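You operate a simulated robot arm through the tools that you are given. There is no shell and no other tool.

Carry out the task below with a simulated robot arm. There is one attempt and no reset: what you move stays moved.

Task
Shut the bench steam off and bleed it to zero through the iron.
Fine: Dark blue lever shut first; then the iron's lever off, teal lever shut, black knob turned right back; the iron stays put.

Only the result counts: the job must be done as asked and must still hold three seconds after the hand-in. Knocking over, shifting, dropping, spilling or breaking anything else fails it.

Robot
A 7-joint arm with a three-finger gripper, fixed in place. Base frame: the origin is at the foot of the arm, x ahead of it, y to its left, z up; the work surface is at about z = 0.806. Units: m, degrees, N and s.
Its first joint turns from -166.0 to 166.0 degrees. Payload 2.69 kg.
The tool frame sits at the grasp point between the pads (the TCP): z along the fingers, y along the line on which they close. The tips reach 0.03 m beyond it. Largest opening 0.128 m; the body of the gripper starts 0.117 m behind the TCP.
Orientation is told as [roll, pitch, yaw] about the base's x, y, z axes, in that order, counted from this pose: with the fingers straight down and closing along the base's y, the tool's x points along the base's -x, its y along +y and its z along -z.

Tools
- The arm moves only by the tool arm_command. Its argument "motion" is a list of rows, each an object (a shift or turn left out is 0, a gripper value left out holds the last) with "slide": the shift along the base's x, y, z in m, a list of three; "dr": the turn, a rotation vector about the base's x, y, z in degrees, a list of three; "claw": the gripper command, from -1 (fully open) to 1 (shut), values between in proportion. In form: [{"slide": [dx, dy, dz], "dr": [wx, wy, wz], "claw": claw}, ...]. A call has 1 to 20 rows; each row is the pose to reach, as a shift and turn from the pose commanded when the call began. A row lasts 0.2 s, in which the tool goes at most 0.05 m and 8.6 degrees; a call with a longer step from one row to the next is refused whole, and so is a gripper value outside its range. A pose out of reach is approached as far as the arm can. The call stops where the force on the tool passes 50 N (or 10 N more than at its start, if that is more) or the arm is blocked; 0.2 s more then pass. The fingers move at their own pace and stop on an object; they squeeze with about 22 N. The grip force told is the motor's: it shows also when the fingers shut on nothing. Time passes only in rows, and 0.2 s behind the last, so rows that repeat a pose let the fingers close. It gives the time, the measured TCP pose, the force on the tool (base axes), the opening and the grip force at its end, in the units of the frame above (readings bear some noise), with the torque about the TCP (base axes, N m) and any sound that the robot's microphone picked up.
- Cameras (640 x 400 px; columns grow to the right, rows downward): "scene" is fixed at [0.0503, -0.5019, 1.4572]; the picture's right is [0.47, -0.88, 0.00], its down [-0.41, -0.21, -0.89] and it looks along [0.79, 0.42, -0.46] (base axes); focal length 347 px, centre (320, 200). "wrist" rides on the gripper at [0.058, 0.054, -0.131] in the tool frame; the picture's right is [-0.68, 0.74, 0.00], its down [-0.62, -0.57, -0.55] and it looks along [-0.40, -0.37, 0.84] (tool axes); focal length 234 px, centre (320, 200). There is no depth. A picture from a camera that has moved, and an enlarged one, comes with that camera's place and axes in the base frame and with its lens.
- snapshot(camera): a new picture of that camera. No time passes.
- lift_body(by): slides the trunk up (or, below 0, down) by that many m; the arm rides with it, the base frame stays. It gives what a move gives, with no picture.
- zoom(camera, box): a new picture of the part [left, top, right, bottom] of that camera's present view, enlarged. No time passes.
- sign_off(): hands the job in; it is judged then, once.

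Places have to be worked out from the pictures, the camera data and where the tool is seen. Open the gripper and draw the arm clear of the work before you hand the job in, unless the task says otherwise.

The tools are called as name(argument=value, ...) on one line, values as JSON. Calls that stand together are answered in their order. arm_command: Moves the arm, as the interface text tells. Its arguments: {"type":"object","properties":{"motion":{"type":"array","items":{"type":"object","properties":{"slide":{"type":"array","items":{"type":"number"}},"dr":{"type":"array","items":{"type":"number"}},"claw":{"type":"number"}}}}},"required":["motion"]} The other tools are called the same way: lift_body (by) slides the trunk up or down; snapshot (camera) takes a picture; zoom (camera, box) takes an enlarged picture of a part of a camera's view; sign_off () hands the job in.

At the start:

```text
t: 0.0
tcp_pos: [0.6236, -0.3128, 1.2036]
tcp_rot: [0.0, 0.0, 0.0]
contact_force: [0.5, -0.5, -0.3]
ft_torque: [0.0, 0.01, -0.02]
gripper_width: 0.1275
grip_force: 0.0
trunk travel left (down, up): [-0.15, 0.2]
```

scene: 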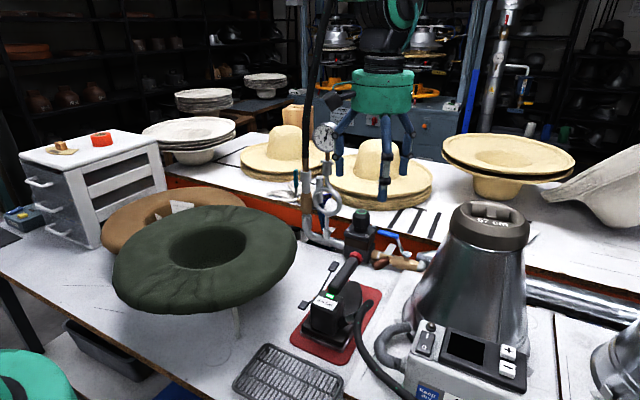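
wrist: 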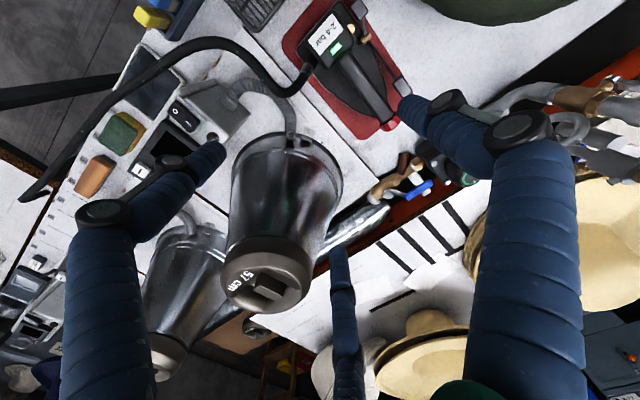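

I start by looking closely at the steam hardware around the iron, in both cameras.

zoom(camera="scene", box=[280, 170, 450, 276])

zoom(camera="scene", box=[270, 240, 430, 370])

zoom(camera="scene", box=[280, 100, 400, 250])

zoom(camera="wrist", box=[280, 0, 480, 220])

zoom(camera="wrist", box=[380, 60, 640, 240])

```text
3.76 times, centred on (365, 223) of scene
camera zoom: at [0.0503, -0.5019, 1.4572], right [0.47, -0.88, 0.0], down [-0.41, -0.21, -0.89], along [0.79, 0.42, -0.46], focal length 1308 px, centre (151, 113)
```

zoom: 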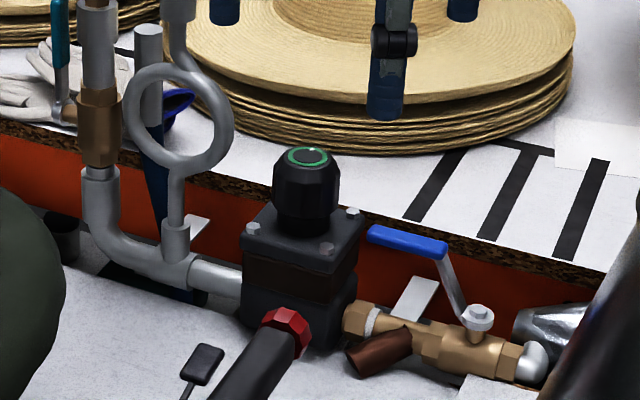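

```text
3.08 times, centred on (350, 305) of scene
camera zoom: at [0.0503, -0.5019, 1.4572], right [0.47, -0.88, 0.0], down [-0.41, -0.21, -0.89], along [0.79, 0.42, -0.46], focal length 1069 px, centre (228, -123)
```

zoom: 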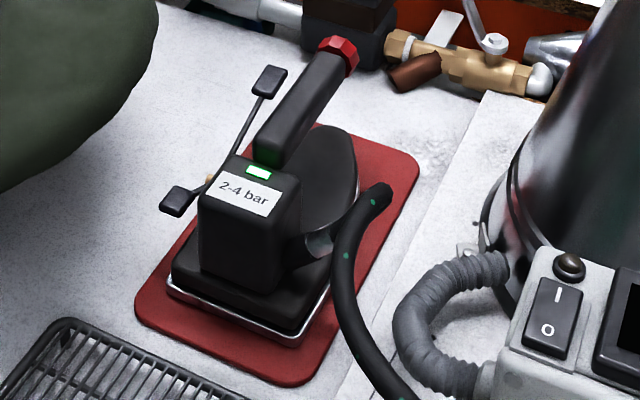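

```text
2.67 times, centred on (340, 175) of scene
camera zoom: at [0.0503, -0.5019, 1.4572], right [0.47, -0.88, 0.0], down [-0.41, -0.21, -0.89], along [0.79, 0.42, -0.46], focal length 926 px, centre (267, 267)
```

zoom: 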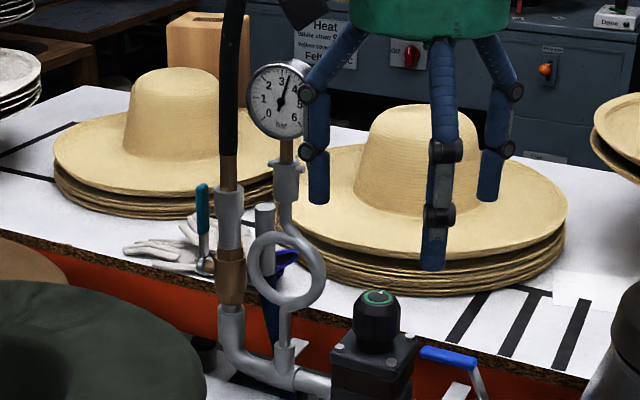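

```text
1.82 times, centred on (380, 110) of wrist
camera zoom: at [0.5655, -0.2595, 1.3341], right [0.68, 0.74, 0.0], down [0.62, -0.57, 0.55], along [0.4, -0.37, -0.84], focal length 426 px, centre (211, 364)
```

zoom: 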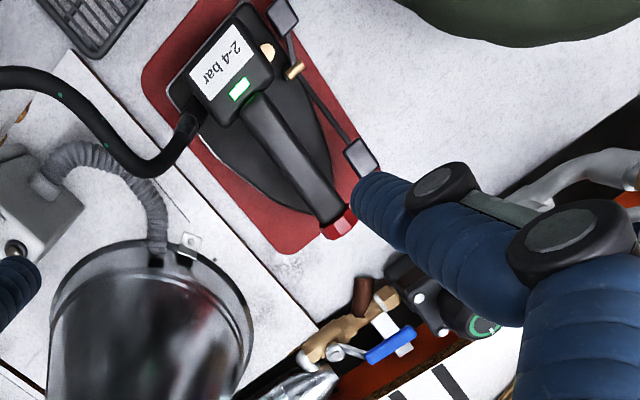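

```text
2.22 times, centred on (510, 150) of wrist
camera zoom: at [0.5655, -0.2595, 1.3341], right [0.68, 0.74, 0.0], down [0.62, -0.57, 0.55], along [0.4, -0.37, -0.84], focal length 520 px, centre (-102, 311)
```

zoom: 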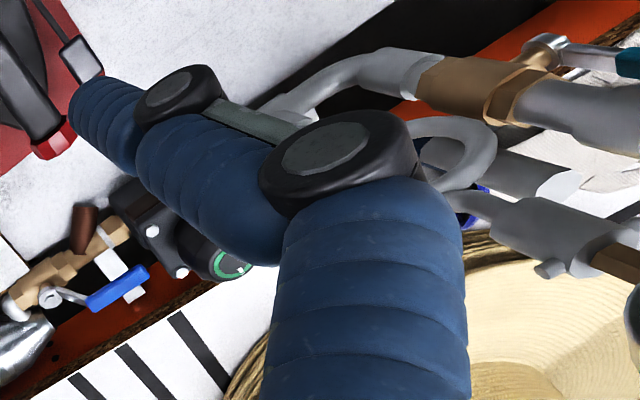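

The main parts are visible: gauge at about 3 bar, a knob on a regulator, a teal lever on the riser, a blue lever on the brass valve, and something dark blue behind the pigtail. I zoom in further to tell which is the "dark blue lever" and see how each one stands.

zoom(camera="scene", box=[290, 165, 354, 250])

zoom(camera="scene", box=[335, 200, 435, 276])

zoom(camera="scene", box=[305, 115, 350, 160])

zoom(camera="scene", box=[285, 250, 385, 360])

zoom(camera="scene", box=[400, 180, 640, 400])

```text
4.71 times, centred on (322, 208) of scene
camera zoom: at [0.0503, -0.5019, 1.4572], right [0.47, -0.88, 0.0], down [-0.41, -0.21, -0.89], along [0.79, 0.42, -0.46], focal length 1635 px, centre (311, 165)
```

zoom: 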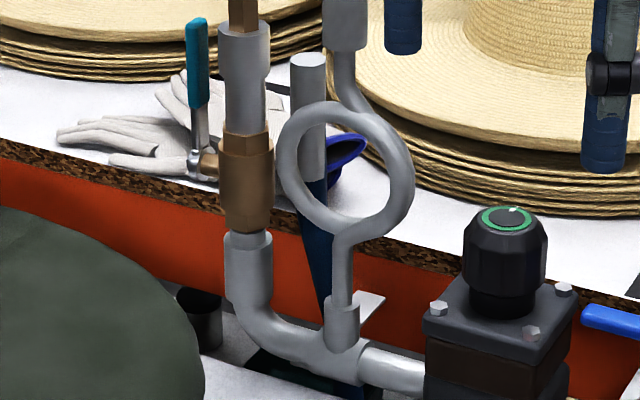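

```text
5.26 times, centred on (385, 238) of scene
camera zoom: at [0.0503, -0.5019, 1.4572], right [0.47, -0.88, 0.0], down [-0.41, -0.21, -0.89], along [0.79, 0.42, -0.46], focal length 1828 px, centre (-22, 0)
```

zoom: 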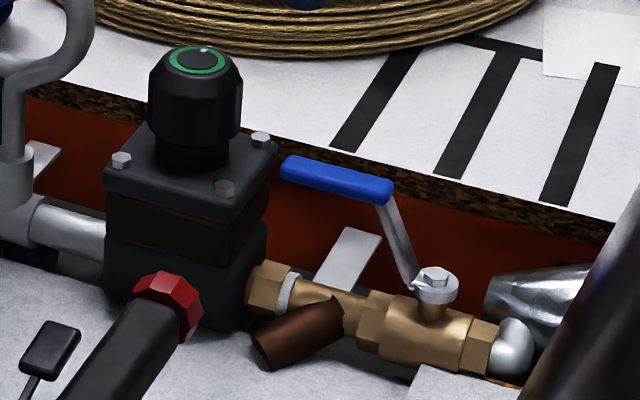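

```text
8.89 times, centred on (328, 138) of scene
camera zoom: at [0.0503, -0.5019, 1.4572], right [0.47, -0.88, 0.0], down [-0.41, -0.21, -0.89], along [0.79, 0.42, -0.46], focal length 3088 px, centre (253, 756)
```

zoom: 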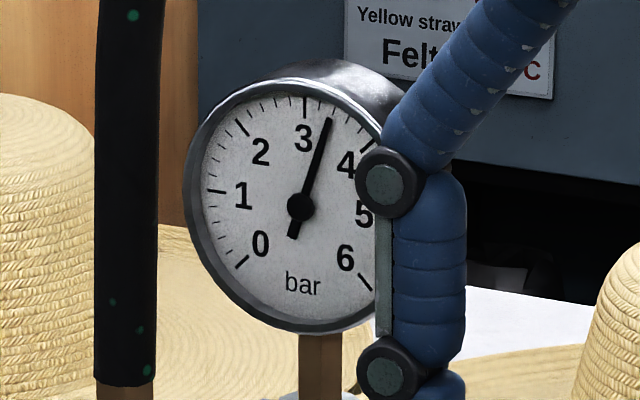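

```text
3.64 times, centred on (335, 305) of scene
camera zoom: at [0.0503, -0.5019, 1.4572], right [0.47, -0.88, 0.0], down [-0.41, -0.21, -0.89], along [0.79, 0.42, -0.46], focal length 1263 px, centre (266, -182)
```

zoom: 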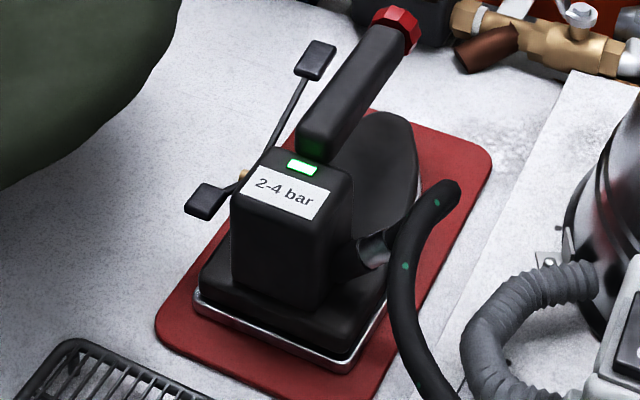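

```text
1.82 times, centred on (520, 290) of scene
camera zoom: at [0.0503, -0.5019, 1.4572], right [0.47, -0.88, 0.0], down [-0.41, -0.21, -0.89], along [0.79, 0.42, -0.46], focal length 632 px, centre (-44, 36)
```

zoom: 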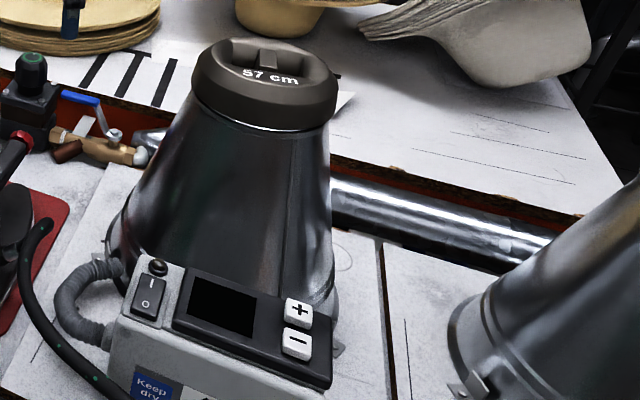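

The blue lever on the brass valve (about (0.89,-0.25…-0.34), z≈0.9) lies along its pipe, so it is open. The gauge is just above 3 bar. I close the fingers in the air to see the gripper's real shape and move to a better viewpoint over the piping.

arm_command(motion=[{"slide": [0.02, 0.04, 0], "claw": 1}, {"slide": [0.04, 0.08, 0], "claw": 1}, {"slide": [0.06, 0.12, -0.01], "claw": 1}, {"slide": [0.08, 0.16, -0.02], "claw": 1}])

snapshot(camera="wrist")

snapshot(camera="scene")

```text
t: 1.0
tcp_pos: [0.7052, -0.1532, 1.1849]
tcp_rot: [0.0, 0.0, -0.2]
contact_force: [0.6, -0.9, 0.5]
ft_torque: [0.04, -0.01, 0.01]
gripper_width: 0.0022
grip_force: 22.1
trunk travel left (down, up): [-0.15, 0.2]
```

```text
taken
camera wrist: at [0.646, -0.1012, 1.315], right [0.68, 0.74, 0.0], down [0.62, -0.57, 0.55], along [0.4, -0.37, -0.84], focal length 234 px, centre (320, 200)
```

wrist: 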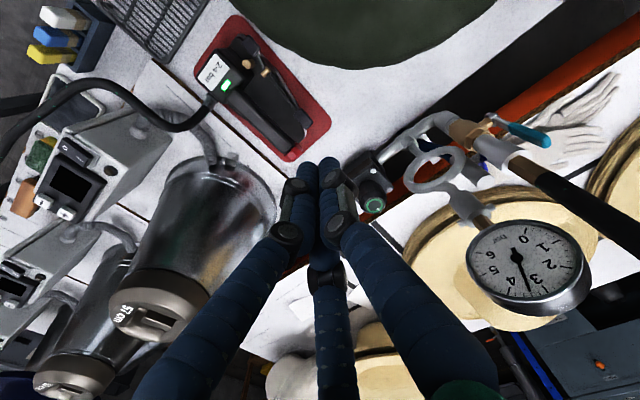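

```text
taken
```

scene: 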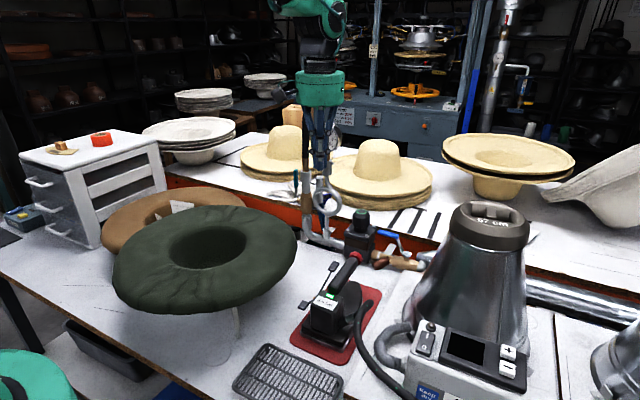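

The gripper is drawn with three fingers that close together at the TCP. I enlarge the wrist view around the valves, knob and iron.

zoom(camera="wrist", box=[340, 90, 560, 230])

zoom(camera="wrist", box=[180, 10, 350, 170])

zoom(camera="wrist", box=[460, 190, 600, 330])

```text
2.86 times, centred on (450, 160) of wrist
camera zoom: at [0.646, -0.1012, 1.315], right [0.68, 0.74, 0.0], down [0.62, -0.57, 0.55], along [0.4, -0.37, -0.84], focal length 669 px, centre (-51, 314)
```

zoom: 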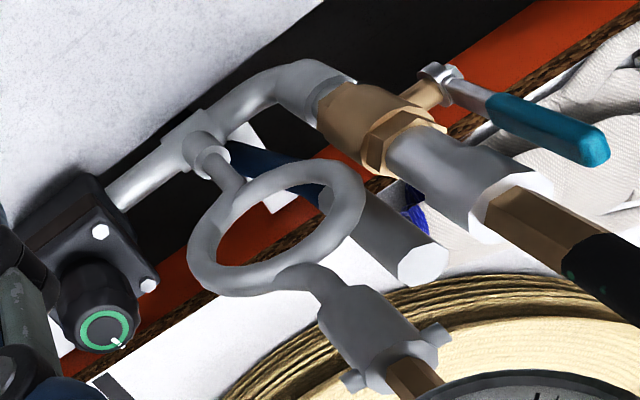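

```text
2.50 times, centred on (265, 90) of wrist
camera zoom: at [0.646, -0.1012, 1.315], right [0.68, 0.74, 0.0], down [0.62, -0.57, 0.55], along [0.4, -0.37, -0.84], focal length 585 px, centre (458, 475)
```

zoom: 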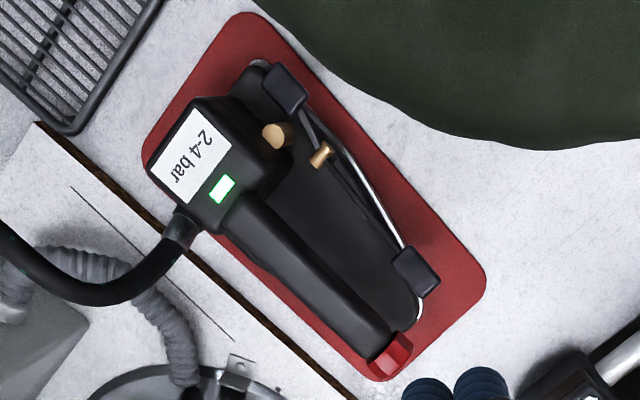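

```text
2.86 times, centred on (530, 260) of wrist
camera zoom: at [0.646, -0.1012, 1.315], right [0.68, 0.74, 0.0], down [0.62, -0.57, 0.55], along [0.4, -0.37, -0.84], focal length 669 px, centre (-280, 29)
```

zoom: 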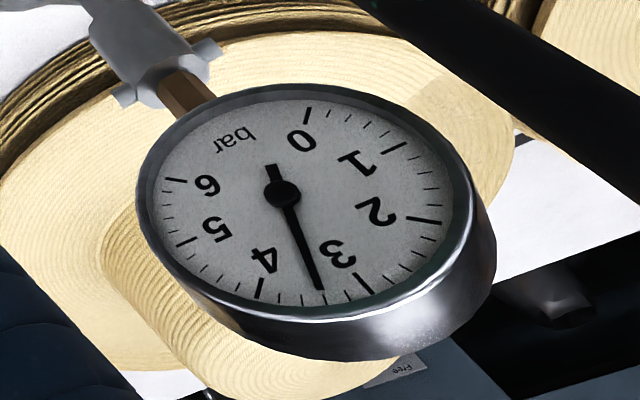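

Next I open the fingers, because the brass valve with the blue lever lies right behind them in the view, and then look at it.

arm_command(motion=[{"slide": [0.0, 0.0, 0], "claw": -1}, {"slide": [0.0, 0.0, 0], "claw": -1}, {"slide": [0.0, 0.0, 0], "claw": -1}])

zoom(camera="wrist", box=[260, 130, 420, 240])

snapshot(camera="wrist")

```text
t: 1.8
tcp_pos: [0.7038, -0.1548, 1.1852]
tcp_rot: [0.0, 0.1, 0.0]
contact_force: [0.3, 0.7, -0.5]
ft_torque: [0.0, 0.02, -0.02]
gripper_width: 0.1279
grip_force: 0.1
trunk travel left (down, up): [-0.15, 0.2]
```

```text
3.64 times, centred on (340, 185) of wrist
camera zoom: at [0.646, -0.1009, 1.3151], right [0.68, 0.74, 0.0], down [0.62, -0.57, 0.55], along [0.4, -0.37, -0.84], focal length 852 px, centre (247, 254)
```

zoom: 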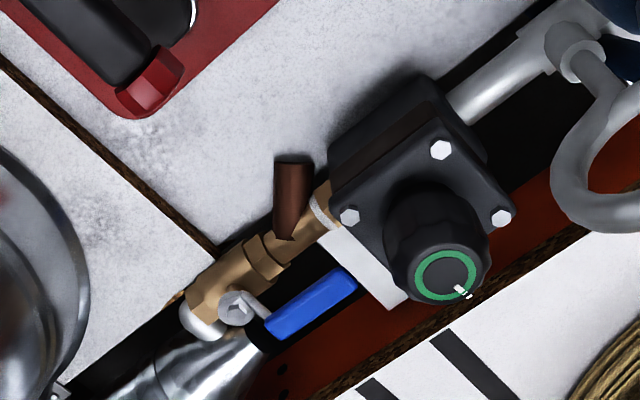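

```text
taken
camera wrist: at [0.646, -0.1009, 1.3151], right [0.68, 0.74, 0.0], down [0.62, -0.57, 0.55], along [0.4, -0.37, -0.84], focal length 234 px, centre (320, 200)
```

wrist: 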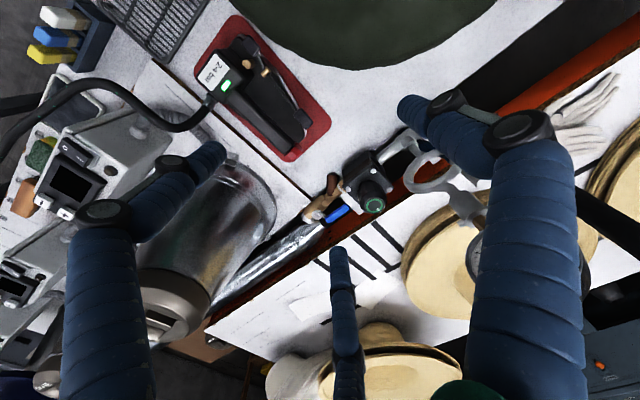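

The blue handle spans y≈-0.31 to -0.25 at x≈0.893, z≈0.907, turning on a stem at about (0.89,-0.34). I swing the tool by +90° so the fingers can straddle that handle, moving back to the right first, well away from the gauge.

arm_command(motion=[{"slide": [0.004, -0.013, 0], "dr": [0, 0, 8.2]}, {"slide": [0.008, -0.026, 0], "dr": [0, 0, 16.4]}, {"slide": [0.012, -0.04, 0], "dr": [0, 0, 24.6]}, {"slide": [0.016, -0.053, 0], "dr": [0, 0, 32.8]}, {"slide": [0.02, -0.066, 0], "dr": [0, 0, 41]}, {"slide": [0.025, -0.08, 0], "dr": [0, 0, 49.2]}, {"slide": [0.03, -0.093, 0], "dr": [0, 0, 57.4]}, {"slide": [0.034, -0.106, 0], "dr": [0, 0, 65.6]}, {"slide": [0.038, -0.12, 0], "dr": [0, 0, 73.8]}, {"slide": [0.042, -0.133, 0], "dr": [0, 0, 82]}, {"slide": [0.046, -0.145, 0], "dr": [0, 0, 90]}])

snapshot(camera="wrist")

snapshot(camera="scene")

```text
t: 4.2
tcp_pos: [0.75, -0.2989, 1.1836]
tcp_rot: [0.0, 0.0, 90.1]
contact_force: [0.2, -0.1, -0.4]
ft_torque: [-0.01, -0.03, 0.01]
gripper_width: 0.128
grip_force: 0.0
trunk travel left (down, up): [-0.15, 0.2]
```

```text
taken
camera wrist: at [0.6965, -0.358, 1.3144], right [-0.74, 0.68, 0.0], down [0.56, 0.62, 0.55], along [0.37, 0.4, -0.84], focal length 234 px, centre (320, 200)
```

wrist: 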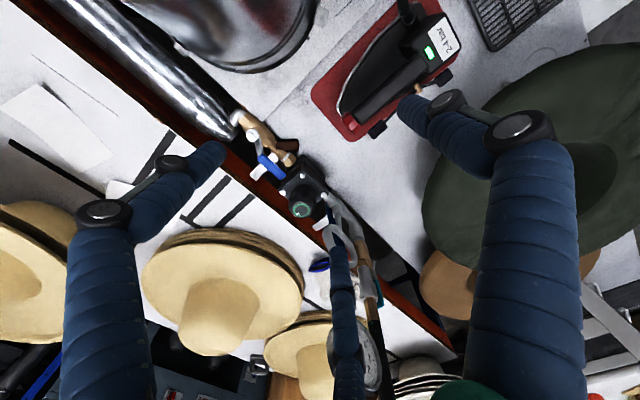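

```text
taken
```

scene: 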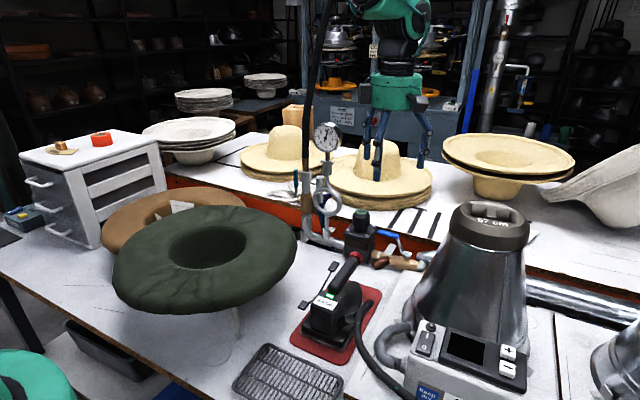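

The tool is turned. I enlarge this new view of the valve and regulator from the right-hand side.

zoom(camera="wrist", box=[215, 95, 345, 225])

zoom(camera="wrist", box=[290, 180, 400, 300])

zoom(camera="wrist", box=[300, 0, 480, 150])

```text
3.08 times, centred on (280, 160) of wrist
camera zoom: at [0.6965, -0.358, 1.3144], right [-0.74, 0.68, 0.0], down [0.56, 0.62, 0.55], along [0.37, 0.4, -0.84], focal length 720 px, centre (443, 323)
```

zoom: 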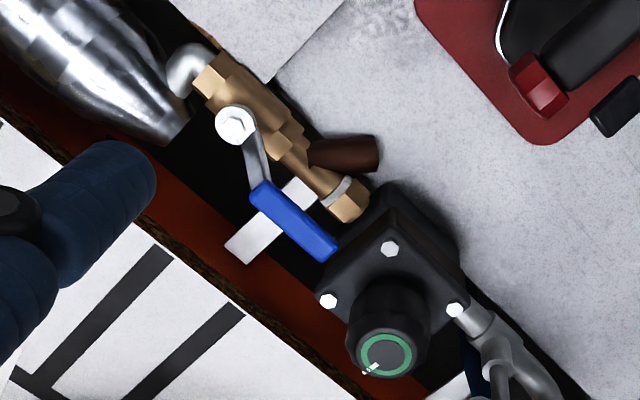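

```text
3.33 times, centred on (345, 240) of wrist
camera zoom: at [0.6965, -0.358, 1.3144], right [-0.74, 0.68, 0.0], down [0.56, 0.62, 0.55], along [0.37, 0.4, -0.84], focal length 781 px, centre (237, 67)
```

zoom: 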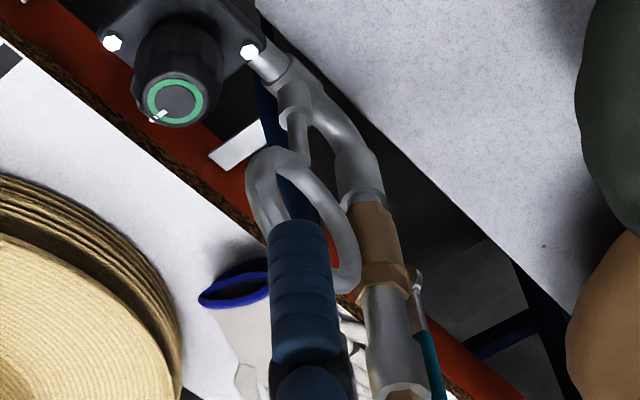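

```text
2.67 times, centred on (390, 75) of wrist
camera zoom: at [0.6965, -0.358, 1.3144], right [-0.74, 0.68, 0.0], down [0.56, 0.62, 0.55], along [0.37, 0.4, -0.84], focal length 624 px, centre (133, 533)
```

zoom: 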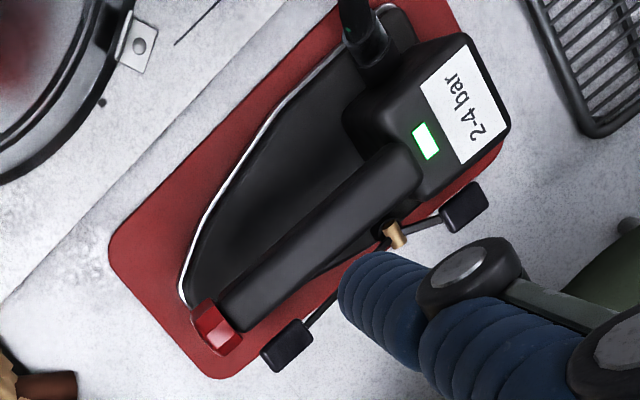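

The dark blue upright and the blue rim near the gloves are just a post and glove cuffs, so the blue-handled brass valve is the supply lever. I narrow the fingers to about 5 cm and move over its handle, stopping well above it.

arm_command(motion=[{"slide": [0.04, 0.005, 0], "claw": 0.2}, {"slide": [0.08, 0.01, 0], "claw": 0.2}, {"slide": [0.12, 0.015, -0.02], "claw": 0.2}, {"slide": [0.143, 0.017, -0.06], "claw": 0.2}, {"slide": [0.143, 0.017, -0.1], "claw": 0.2}, {"slide": [0.143, 0.017, -0.14], "claw": 0.2}])

snapshot(camera="wrist")

zoom(camera="scene", box=[300, 100, 480, 280])

```text
t: 5.6
tcp_pos: [0.8936, -0.2798, 1.0418]
tcp_rot: [-0.1, 0.0, 90.1]
contact_force: [0.6, 0.7, 0.0]
ft_torque: [0.01, 0.0, 0.01]
gripper_width: 0.0511
grip_force: 0.1
trunk travel left (down, up): [-0.15, 0.2]
```

```text
taken
camera wrist: at [0.8397, -0.3392, 1.1722], right [-0.74, 0.68, 0.0], down [0.57, 0.62, 0.55], along [0.37, 0.4, -0.84], focal length 234 px, centre (320, 200)
```

wrist: 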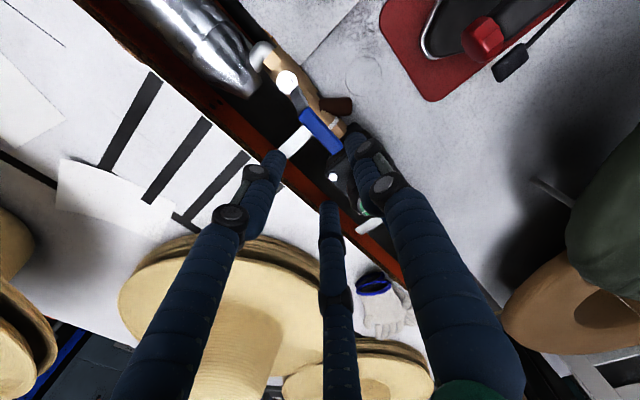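

```text
2.22 times, centred on (390, 190) of scene
camera zoom: at [0.0503, -0.5019, 1.4572], right [0.47, -0.88, 0.0], down [-0.41, -0.21, -0.89], along [0.79, 0.42, -0.46], focal length 772 px, centre (164, 222)
```

zoom: 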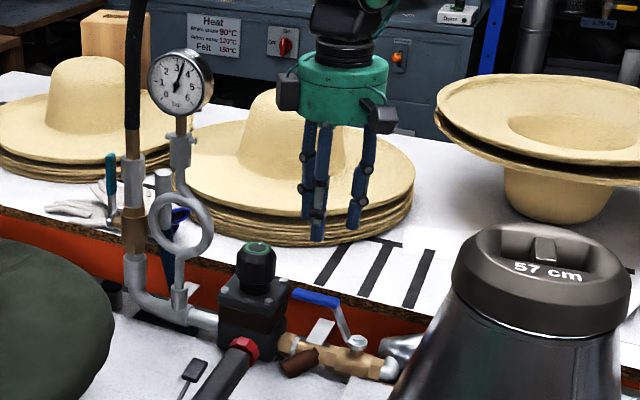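

The handle appears exactly below the grasp point, between the front finger and the rear ones. I lower to straddle it, with the grasp point at handle height (about z=0.908).

arm_command(motion=[{"slide": [0, -0.004, -0.035]}, {"slide": [0, -0.004, -0.07]}, {"slide": [0, -0.004, -0.1]}, {"slide": [0, -0.004, -0.12]}, {"slide": [0, -0.004, -0.134]}])

zoom(camera="scene", box=[320, 160, 450, 280])

snapshot(camera="wrist")

```text
t: 6.8
tcp_pos: [0.8929, -0.2846, 0.9044]
tcp_rot: [0.0, 0.1, 90.1]
contact_force: [0.4, 0.3, -0.9]
ft_torque: [0.01, 0.06, -0.04]
gripper_width: 0.0511
grip_force: 0.1
trunk travel left (down, up): [-0.15, 0.2]
```

```text
3.33 times, centred on (385, 220) of scene
camera zoom: at [0.0503, -0.5019, 1.4572], right [0.47, -0.88, 0.0], down [-0.41, -0.21, -0.89], along [0.79, 0.42, -0.46], focal length 1158 px, centre (103, 133)
```

zoom: 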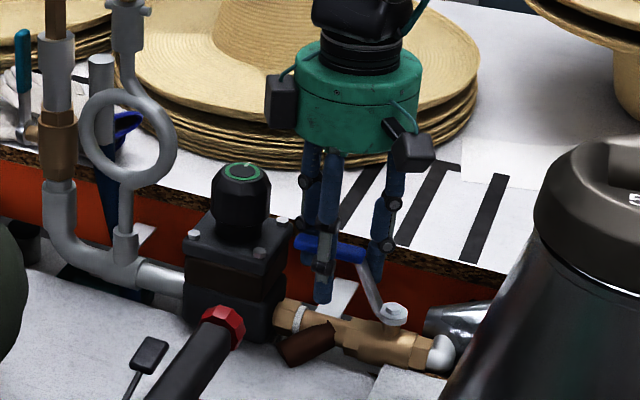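

```text
taken
camera wrist: at [0.84, -0.3435, 1.0361], right [-0.74, 0.68, 0.0], down [0.57, 0.61, 0.55], along [0.37, 0.4, -0.84], focal length 234 px, centre (320, 200)
```

wrist: 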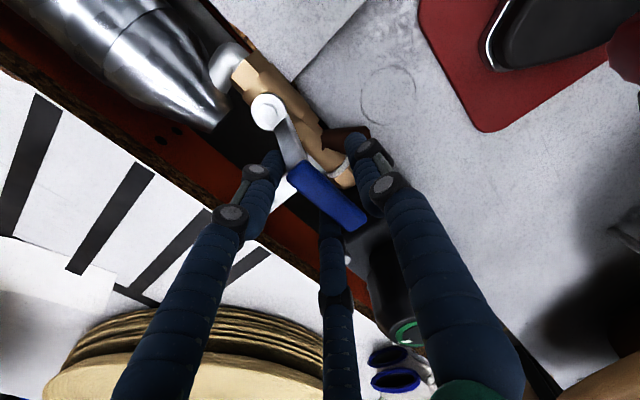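

The handle sits between the fingers without contact. I test the likely closing direction by easing the tool toward the robot (-x) while watching the force.

arm_command(motion=[{"slide": [-0.01, 0, 0]}, {"slide": [-0.016, 0, 0]}, {"slide": [-0.022, 0, 0]}, {"slide": [-0.028, 0, 0]}])

snapshot(camera="wrist")

zoom(camera="scene", box=[320, 160, 450, 280])

```text
t: 7.6
tcp_pos: [0.8806, -0.2836, 0.9092]
tcp_rot: [-0.7, 0.3, 90.3]
contact_force: [33.5, -1.5, -17.7]
ft_torque: [0.59, -0.91, 1.91]
gripper_width: 0.0453
grip_force: 44.3
trunk travel left (down, up): [-0.15, 0.2]
stopped in row 4: the force on the tool passed its limit at 57 N (the readings are from after the stop); the commanded pose is now the measured one
```

```text
taken
camera wrist: at [0.8253, -0.3425, 1.0392], right [-0.74, 0.67, -0.01], down [0.56, 0.62, 0.55], along [0.38, 0.4, -0.83], focal length 234 px, centre (320, 200)
```

wrist: 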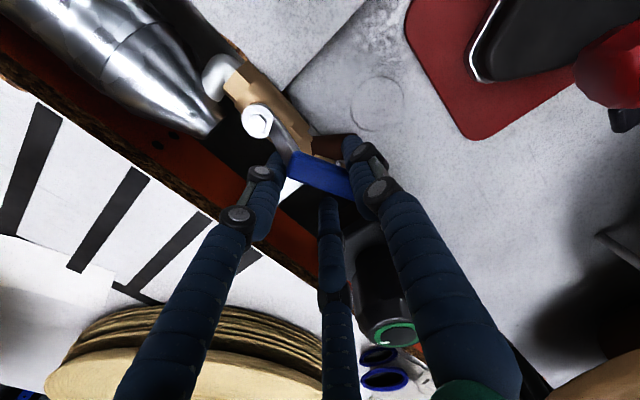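

```text
3.33 times, centred on (385, 220) of scene
camera zoom: at [0.0503, -0.5019, 1.4572], right [0.47, -0.88, 0.0], down [-0.41, -0.21, -0.89], along [0.79, 0.42, -0.46], focal length 1158 px, centre (103, 133)
```

zoom: 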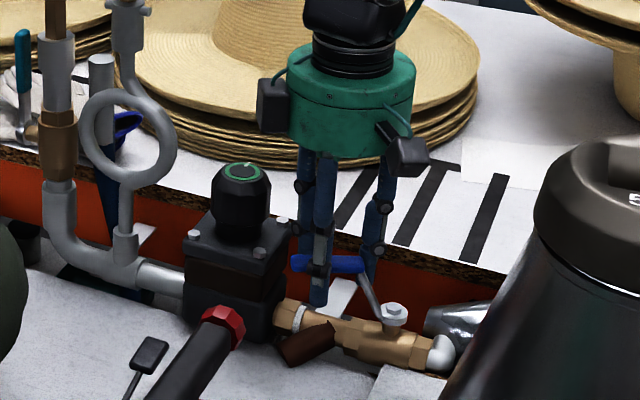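

The lever has started to turn toward the robot, but the force ran up to the limit. I look closely at the contact before going on.

zoom(camera="wrist", box=[220, 80, 420, 260])

zoom(camera="scene", box=[370, 210, 460, 280])

zoom(camera="scene", box=[395, 215, 445, 275])

```text
2.22 times, centred on (320, 170) of wrist
camera zoom: at [0.8253, -0.3425, 1.0392], right [-0.74, 0.67, -0.01], down [0.56, 0.62, 0.55], along [0.38, 0.4, -0.83], focal length 520 px, centre (320, 267)
```

zoom: 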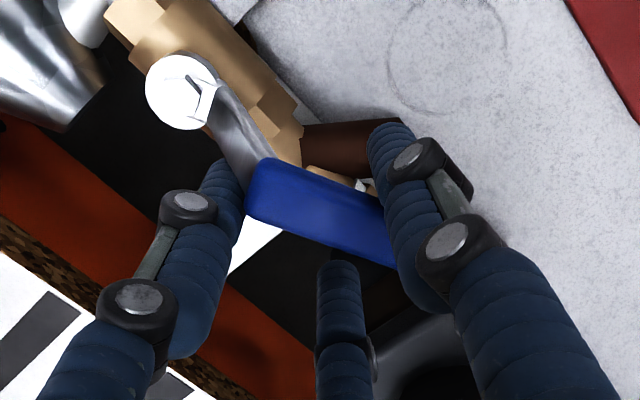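

```text
5.71 times, centred on (415, 245) of scene
camera zoom: at [0.0503, -0.5019, 1.4572], right [0.47, -0.88, 0.0], down [-0.41, -0.21, -0.89], along [0.79, 0.42, -0.46], focal length 1985 px, centre (-223, -57)
```

zoom: 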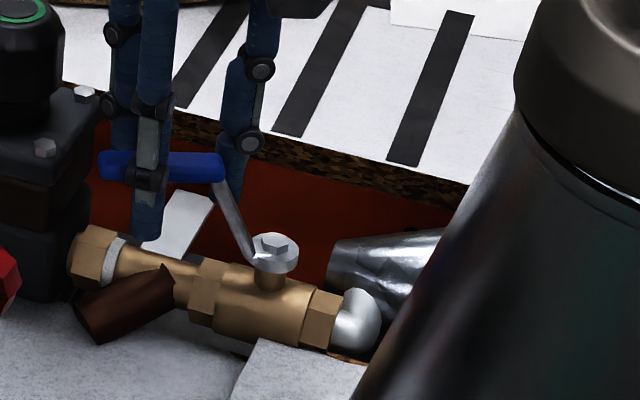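

```text
6.67 times, centred on (420, 245) of scene
camera zoom: at [0.0503, -0.5019, 1.4572], right [0.47, -0.88, 0.0], down [-0.41, -0.21, -0.89], along [0.79, 0.42, -0.46], focal length 2316 px, centre (-347, -100)
```

zoom: 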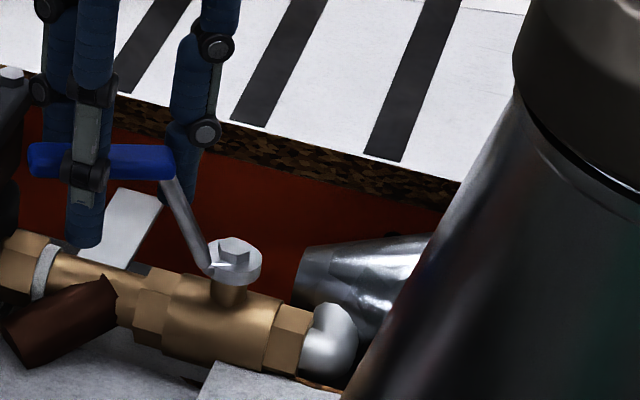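

The drawn fingers are real: the handle is wedged between the right rear finger and the front one, so that explains the force. The lever itself does turn toward the robot. I open a little to free it and lift clear.

arm_command(motion=[{"slide": [0.004, 0, 0], "claw": -0.1}, {"slide": [0.006, 0, 0], "claw": -0.1}, {"slide": [0.006, 0, 0.03], "claw": -0.1}, {"slide": [0.006, 0, 0.07], "claw": -0.1}, {"slide": [0.006, 0, 0.1], "claw": 1}, {"slide": [0.006, 0, 0.1], "claw": 1}, {"slide": [0.006, 0, 0.1], "claw": 1}])

snapshot(camera="wrist")

zoom(camera="scene", box=[320, 140, 450, 270])

```text
t: 9.2
tcp_pos: [0.8826, -0.2837, 1.0112]
tcp_rot: [-0.5, 0.1, 90.2]
contact_force: [-0.2, -0.3, -0.9]
ft_torque: [0.02, 0.0, 0.01]
gripper_width: 0.0024
grip_force: 21.6
trunk travel left (down, up): [-0.15, 0.2]
```

```text
taken
camera wrist: at [0.829, -0.3433, 1.1406], right [-0.74, 0.67, -0.01], down [0.56, 0.62, 0.55], along [0.38, 0.4, -0.83], focal length 234 px, centre (320, 200)
```

wrist: 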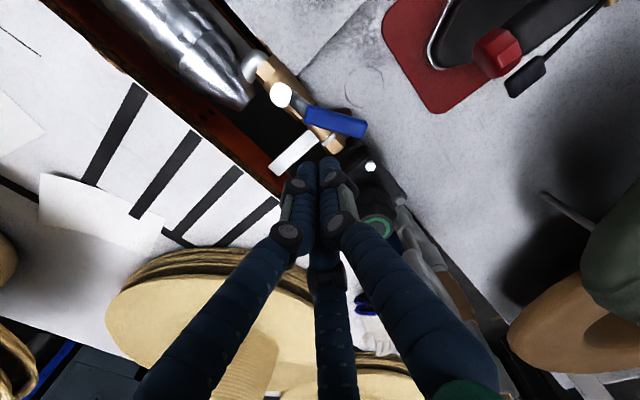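

```text
3.08 times, centred on (385, 205) of scene
camera zoom: at [0.0503, -0.5019, 1.4572], right [0.47, -0.88, 0.0], down [-0.41, -0.21, -0.89], along [0.79, 0.42, -0.46], focal length 1069 px, centre (120, 185)
```

zoom: 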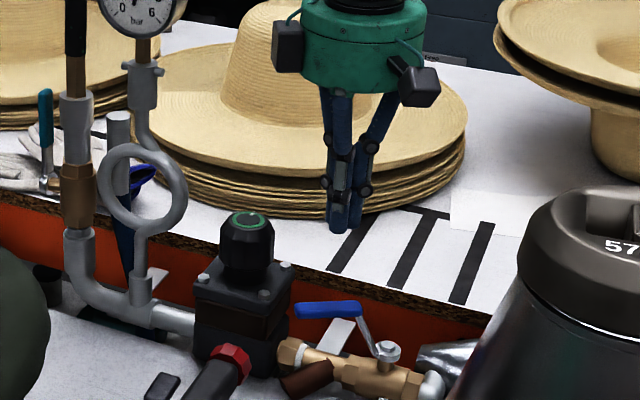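

The lever has stayed at about 30° toward the robot. I bring the closed fingers down just behind its handle, between it and the rear bench edge, to push it the rest of the way.

arm_command(motion=[{"slide": [0.0164, 0.018, 0]}, {"slide": [0.0164, 0.018, -0.04]}, {"slide": [0.0164, 0.018, -0.08]}, {"slide": [0.0164, 0.018, -0.104]}])

zoom(camera="wrist", box=[220, 60, 440, 260])

zoom(camera="scene", box=[330, 180, 440, 280])

```text
t: 10.2
tcp_pos: [0.9002, -0.2675, 0.9058]
tcp_rot: [-0.6, 0.0, 90.2]
contact_force: [0.6, 0.3, 0.1]
ft_torque: [0.04, -0.01, 0.0]
gripper_width: 0.0022
grip_force: 22.3
trunk travel left (down, up): [-0.15, 0.2]
```

```text
2.00 times, centred on (330, 160) of wrist
camera zoom: at [0.8461, -0.3261, 1.0365], right [-0.74, 0.67, -0.01], down [0.56, 0.62, 0.55], along [0.38, 0.4, -0.83], focal length 468 px, centre (300, 280)
```

zoom: 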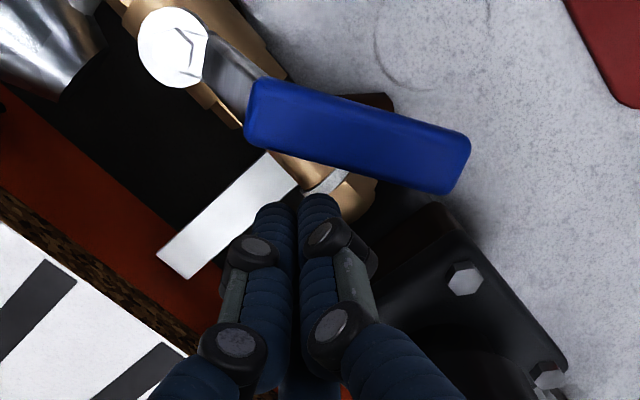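

```text
4.00 times, centred on (385, 230) of scene
camera zoom: at [0.0503, -0.5019, 1.4572], right [0.47, -0.88, 0.0], down [-0.41, -0.21, -0.89], along [0.79, 0.42, -0.46], focal length 1390 px, centre (60, 80)
```

zoom: 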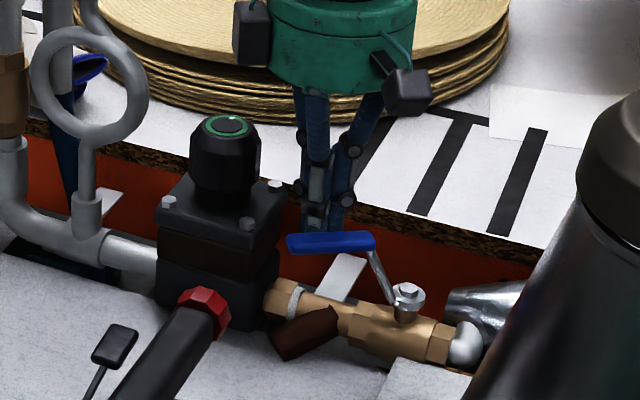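

The fingers are clear behind the handle. I now push it along its arc about the stem, up to about 70° first.

arm_command(motion=[{"slide": [-0.01, -0.005, 0]}, {"slide": [-0.016, -0.0065, 0]}, {"slide": [-0.022, -0.0075, 0]}, {"slide": [-0.0274, -0.0085, 0]}, {"slide": [-0.033, -0.0105, 0]}, {"slide": [-0.0382, -0.0125, 0]}, {"slide": [-0.0432, -0.0152, 0]}, {"slide": [-0.0482, -0.0183, 0]}, {"slide": [-0.0527, -0.0218, 0]}, {"slide": [-0.057, -0.0257, 0]}])

snapshot(camera="wrist")

zoom(camera="scene", box=[330, 180, 440, 280])

```text
t: 12.4
tcp_pos: [0.8412, -0.2917, 0.9056]
tcp_rot: [-0.5, 0.0, 90.2]
contact_force: [2.8, 1.5, 0.8]
ft_torque: [-0.05, -0.05, 0.01]
gripper_width: 0.0022
grip_force: 22.0
trunk travel left (down, up): [-0.15, 0.2]
```

```text
taken
camera wrist: at [0.7868, -0.351, 1.0361], right [-0.74, 0.67, -0.01], down [0.56, 0.62, 0.55], along [0.38, 0.4, -0.83], focal length 234 px, centre (320, 200)
```

wrist: 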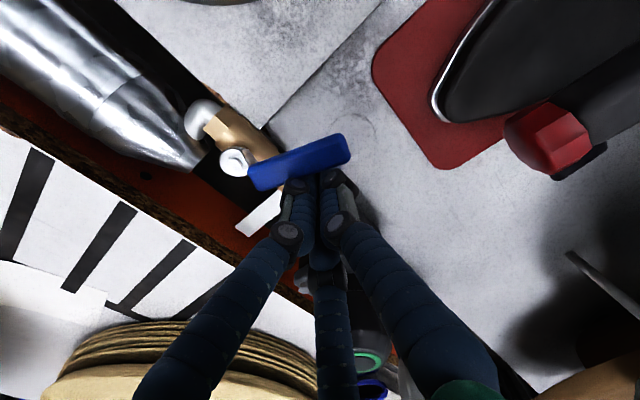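

```text
4.00 times, centred on (385, 230) of scene
camera zoom: at [0.0503, -0.5019, 1.4572], right [0.47, -0.88, 0.0], down [-0.41, -0.21, -0.89], along [0.79, 0.42, -0.46], focal length 1390 px, centre (60, 80)
```

zoom: 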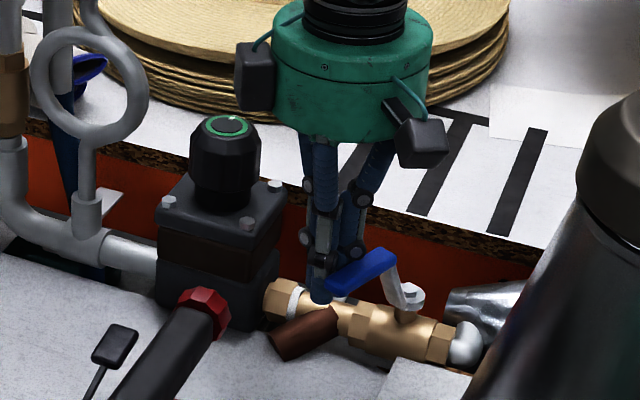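

The lever turns easily (about 3 N) and is now near 65–70°. I continue along the arc to about 90°.

arm_command(motion=[{"slide": [-0.0037, -0.0044, 0]}, {"slide": [-0.0074, -0.0088, 0]}, {"slide": [-0.0105, -0.0138, 0]}, {"slide": [-0.0132, -0.0188, 0]}])

snapshot(camera="wrist")

zoom(camera="scene", box=[330, 180, 440, 280])

```text
t: 13.4
tcp_pos: [0.8277, -0.3104, 0.9065]
tcp_rot: [-0.5, 0.1, 90.1]
contact_force: [0.6, 1.5, 0.2]
ft_torque: [0.0, 0.0, 0.0]
gripper_width: 0.0022
grip_force: 22.0
trunk travel left (down, up): [-0.15, 0.2]
```

```text
taken
camera wrist: at [0.7737, -0.3694, 1.037], right [-0.74, 0.67, -0.01], down [0.56, 0.62, 0.55], along [0.38, 0.4, -0.83], focal length 234 px, centre (320, 200)
```

wrist: 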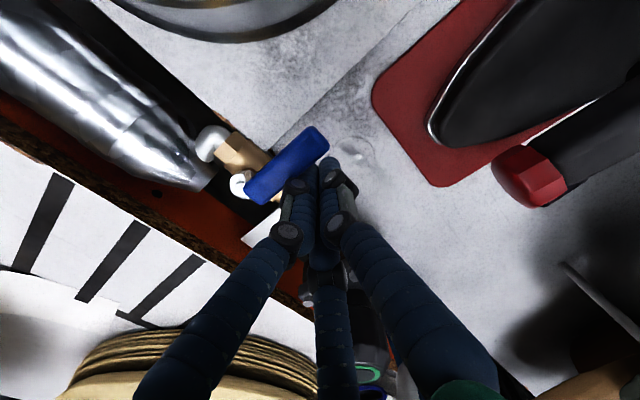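

```text
4.00 times, centred on (385, 230) of scene
camera zoom: at [0.0503, -0.5019, 1.4572], right [0.47, -0.88, 0.0], down [-0.41, -0.21, -0.89], along [0.79, 0.42, -0.46], focal length 1390 px, centre (60, 80)
```

zoom: 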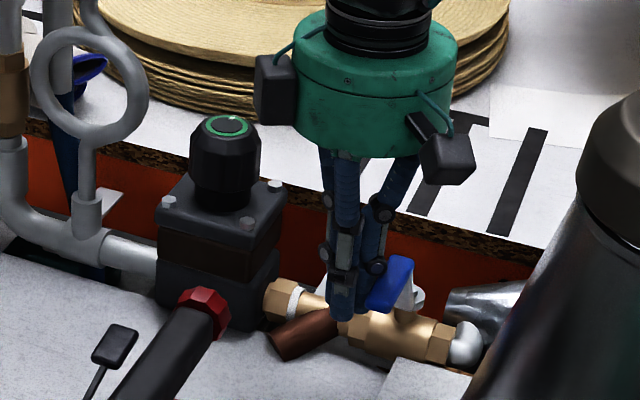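

The handle now measures about 90° to its pipe with almost no force. I press on very slightly to seat it against its stop.

arm_command(motion=[{"slide": [-0.001, -0.0025, 0]}, {"slide": [-0.002, -0.005, 0]}, {"slide": [-0.002, -0.007, 0]}])

snapshot(camera="wrist")

zoom(camera="scene", box=[305, 115, 350, 160])

```text
t: 14.2
tcp_pos: [0.8294, -0.3133, 0.9058]
tcp_rot: [-0.5, 0.0, 90.3]
contact_force: [9.5, 42.6, 4.0]
ft_torque: [-0.35, 0.0, 0.45]
gripper_width: 0.0018
grip_force: 22.1
trunk travel left (down, up): [-0.15, 0.2]
```

```text
taken
camera wrist: at [0.7728, -0.3726, 1.0371], right [-0.74, 0.67, -0.01], down [0.56, 0.62, 0.55], along [0.38, 0.4, -0.83], focal length 234 px, centre (320, 200)
```

wrist: 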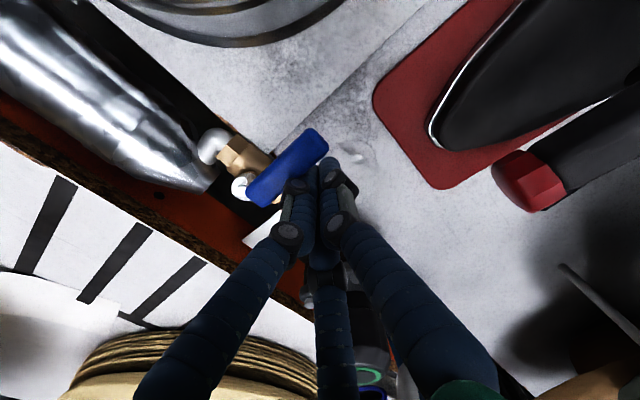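

```text
8.89 times, centred on (328, 138) of scene
camera zoom: at [0.0503, -0.5019, 1.4572], right [0.47, -0.88, 0.0], down [-0.41, -0.21, -0.89], along [0.79, 0.42, -0.46], focal length 3088 px, centre (253, 756)
```

zoom: 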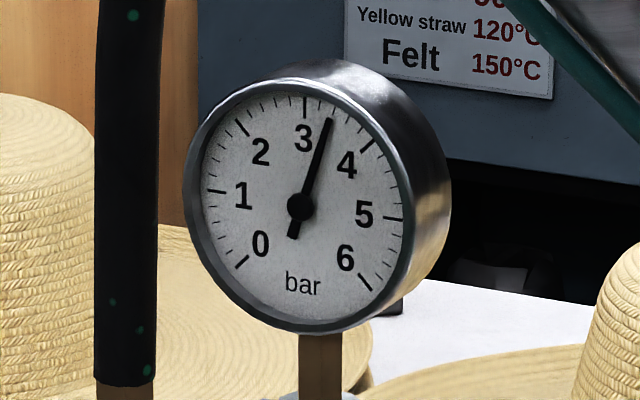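

The lever is seated on its stop (about 43 N pushing back) and the gauge still holds about 3.4 bar, so the line is trapped and the supply is shut. I back off, lift, and move above the iron lever's front pad (about (0.701,-0.195,0.889)).

arm_command(motion=[{"slide": [0, 0.006, 0]}, {"slide": [0, 0.014, 0]}, {"slide": [0, 0.014, 0.04]}, {"slide": [0, 0.014, 0.08]}, {"slide": [-0.01, 0.02, 0.125]}, {"slide": [-0.05, 0.05, 0.14]}, {"slide": [-0.09, 0.085, 0.14]}, {"slide": [-0.127, 0.12, 0.14]}])

snapshot(camera="wrist")

snapshot(camera="scene")

```text
refused: row 6 steps farther than a row can; nothing moved
```

```text
taken
camera wrist: at [0.7728, -0.3726, 1.0371], right [-0.74, 0.67, -0.01], down [0.56, 0.62, 0.55], along [0.38, 0.4, -0.83], focal length 234 px, centre (320, 200)
```

wrist: 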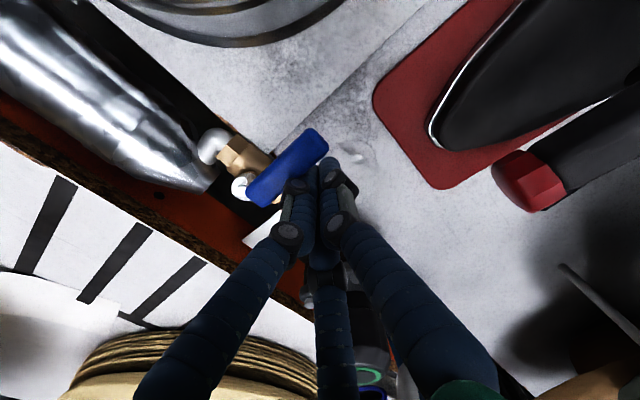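

```text
taken
```

scene: 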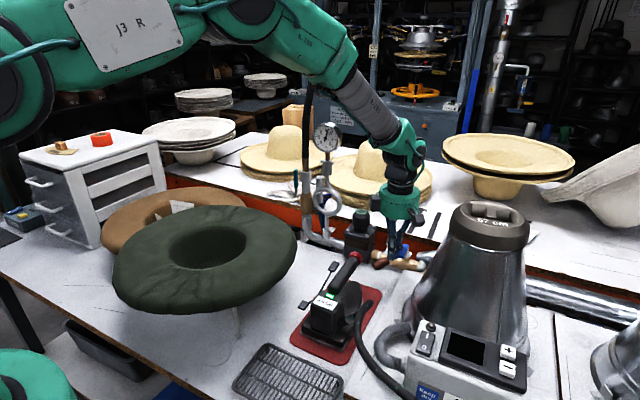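

One step was too long and the call was refused, so nothing moved. I send the same retreat with smaller steps.

arm_command(motion=[{"slide": [0, 0.006, 0]}, {"slide": [0, 0.014, 0]}, {"slide": [0, 0.014, 0.04]}, {"slide": [0, 0.014, 0.08]}, {"slide": [-0.005, 0.02, 0.12]}, {"slide": [-0.03, 0.04, 0.14]}, {"slide": [-0.06, 0.07, 0.14]}, {"slide": [-0.09, 0.095, 0.14]}, {"slide": [-0.127, 0.12, 0.14]}])

snapshot(camera="wrist")

zoom(camera="scene", box=[280, 160, 440, 360])

```text
t: 16.2
tcp_pos: [0.701, -0.1978, 1.0462]
tcp_rot: [-0.7, -0.1, 90.2]
contact_force: [0.2, 0.1, 0.0]
ft_torque: [0.03, 0.05, 0.01]
gripper_width: 0.0022
grip_force: 21.9
trunk travel left (down, up): [-0.15, 0.2]
```

```text
taken
camera wrist: at [0.6459, -0.2574, 1.1767], right [-0.74, 0.67, -0.01], down [0.56, 0.62, 0.55], along [0.38, 0.4, -0.83], focal length 234 px, centre (320, 200)
```

wrist: 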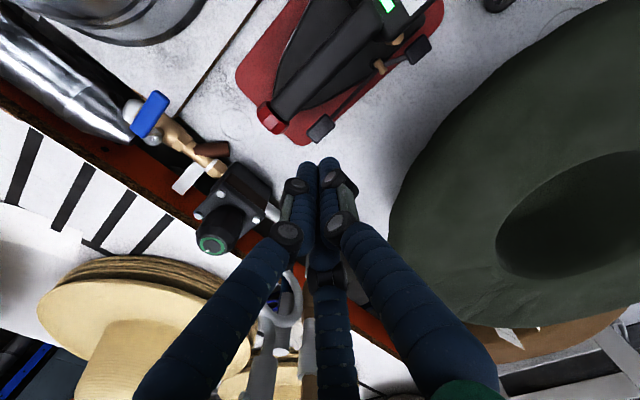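

```text
2.00 times, centred on (360, 260) of scene
camera zoom: at [0.0503, -0.5019, 1.4572], right [0.47, -0.88, 0.0], down [-0.41, -0.21, -0.89], along [0.79, 0.42, -0.46], focal length 695 px, centre (240, 80)
```

zoom: 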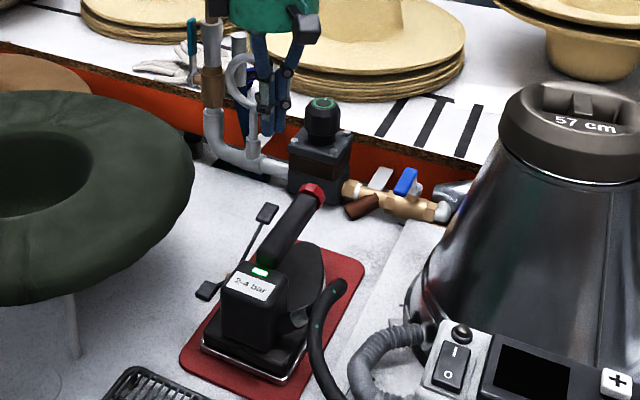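

The blue lever is clearly across its pipe now. I look closely at the iron's lever from here.

zoom(camera="wrist", box=[230, 0, 450, 180])

zoom(camera="scene", box=[290, 240, 390, 340])

```text
2.22 times, centred on (340, 90) of wrist
camera zoom: at [0.6459, -0.2574, 1.1767], right [-0.74, 0.67, -0.01], down [0.56, 0.62, 0.55], along [0.38, 0.4, -0.83], focal length 520 px, centre (276, 444)
```

zoom: 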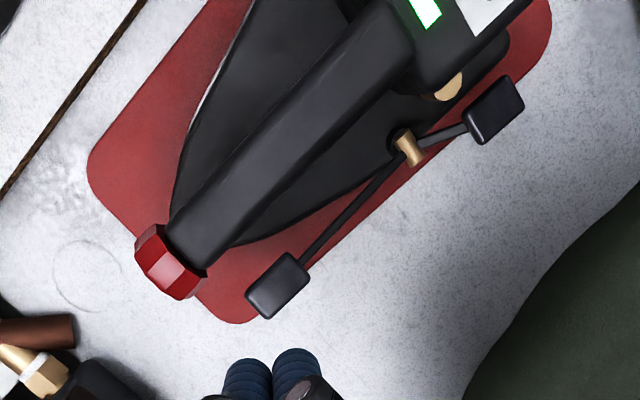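

```text
4.00 times, centred on (340, 290) of scene
camera zoom: at [0.0503, -0.5019, 1.4572], right [0.47, -0.88, 0.0], down [-0.41, -0.21, -0.89], along [0.79, 0.42, -0.46], focal length 1390 px, centre (240, -160)
```

zoom: 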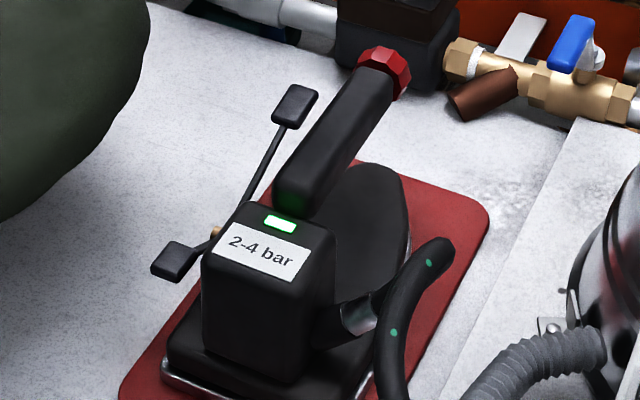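

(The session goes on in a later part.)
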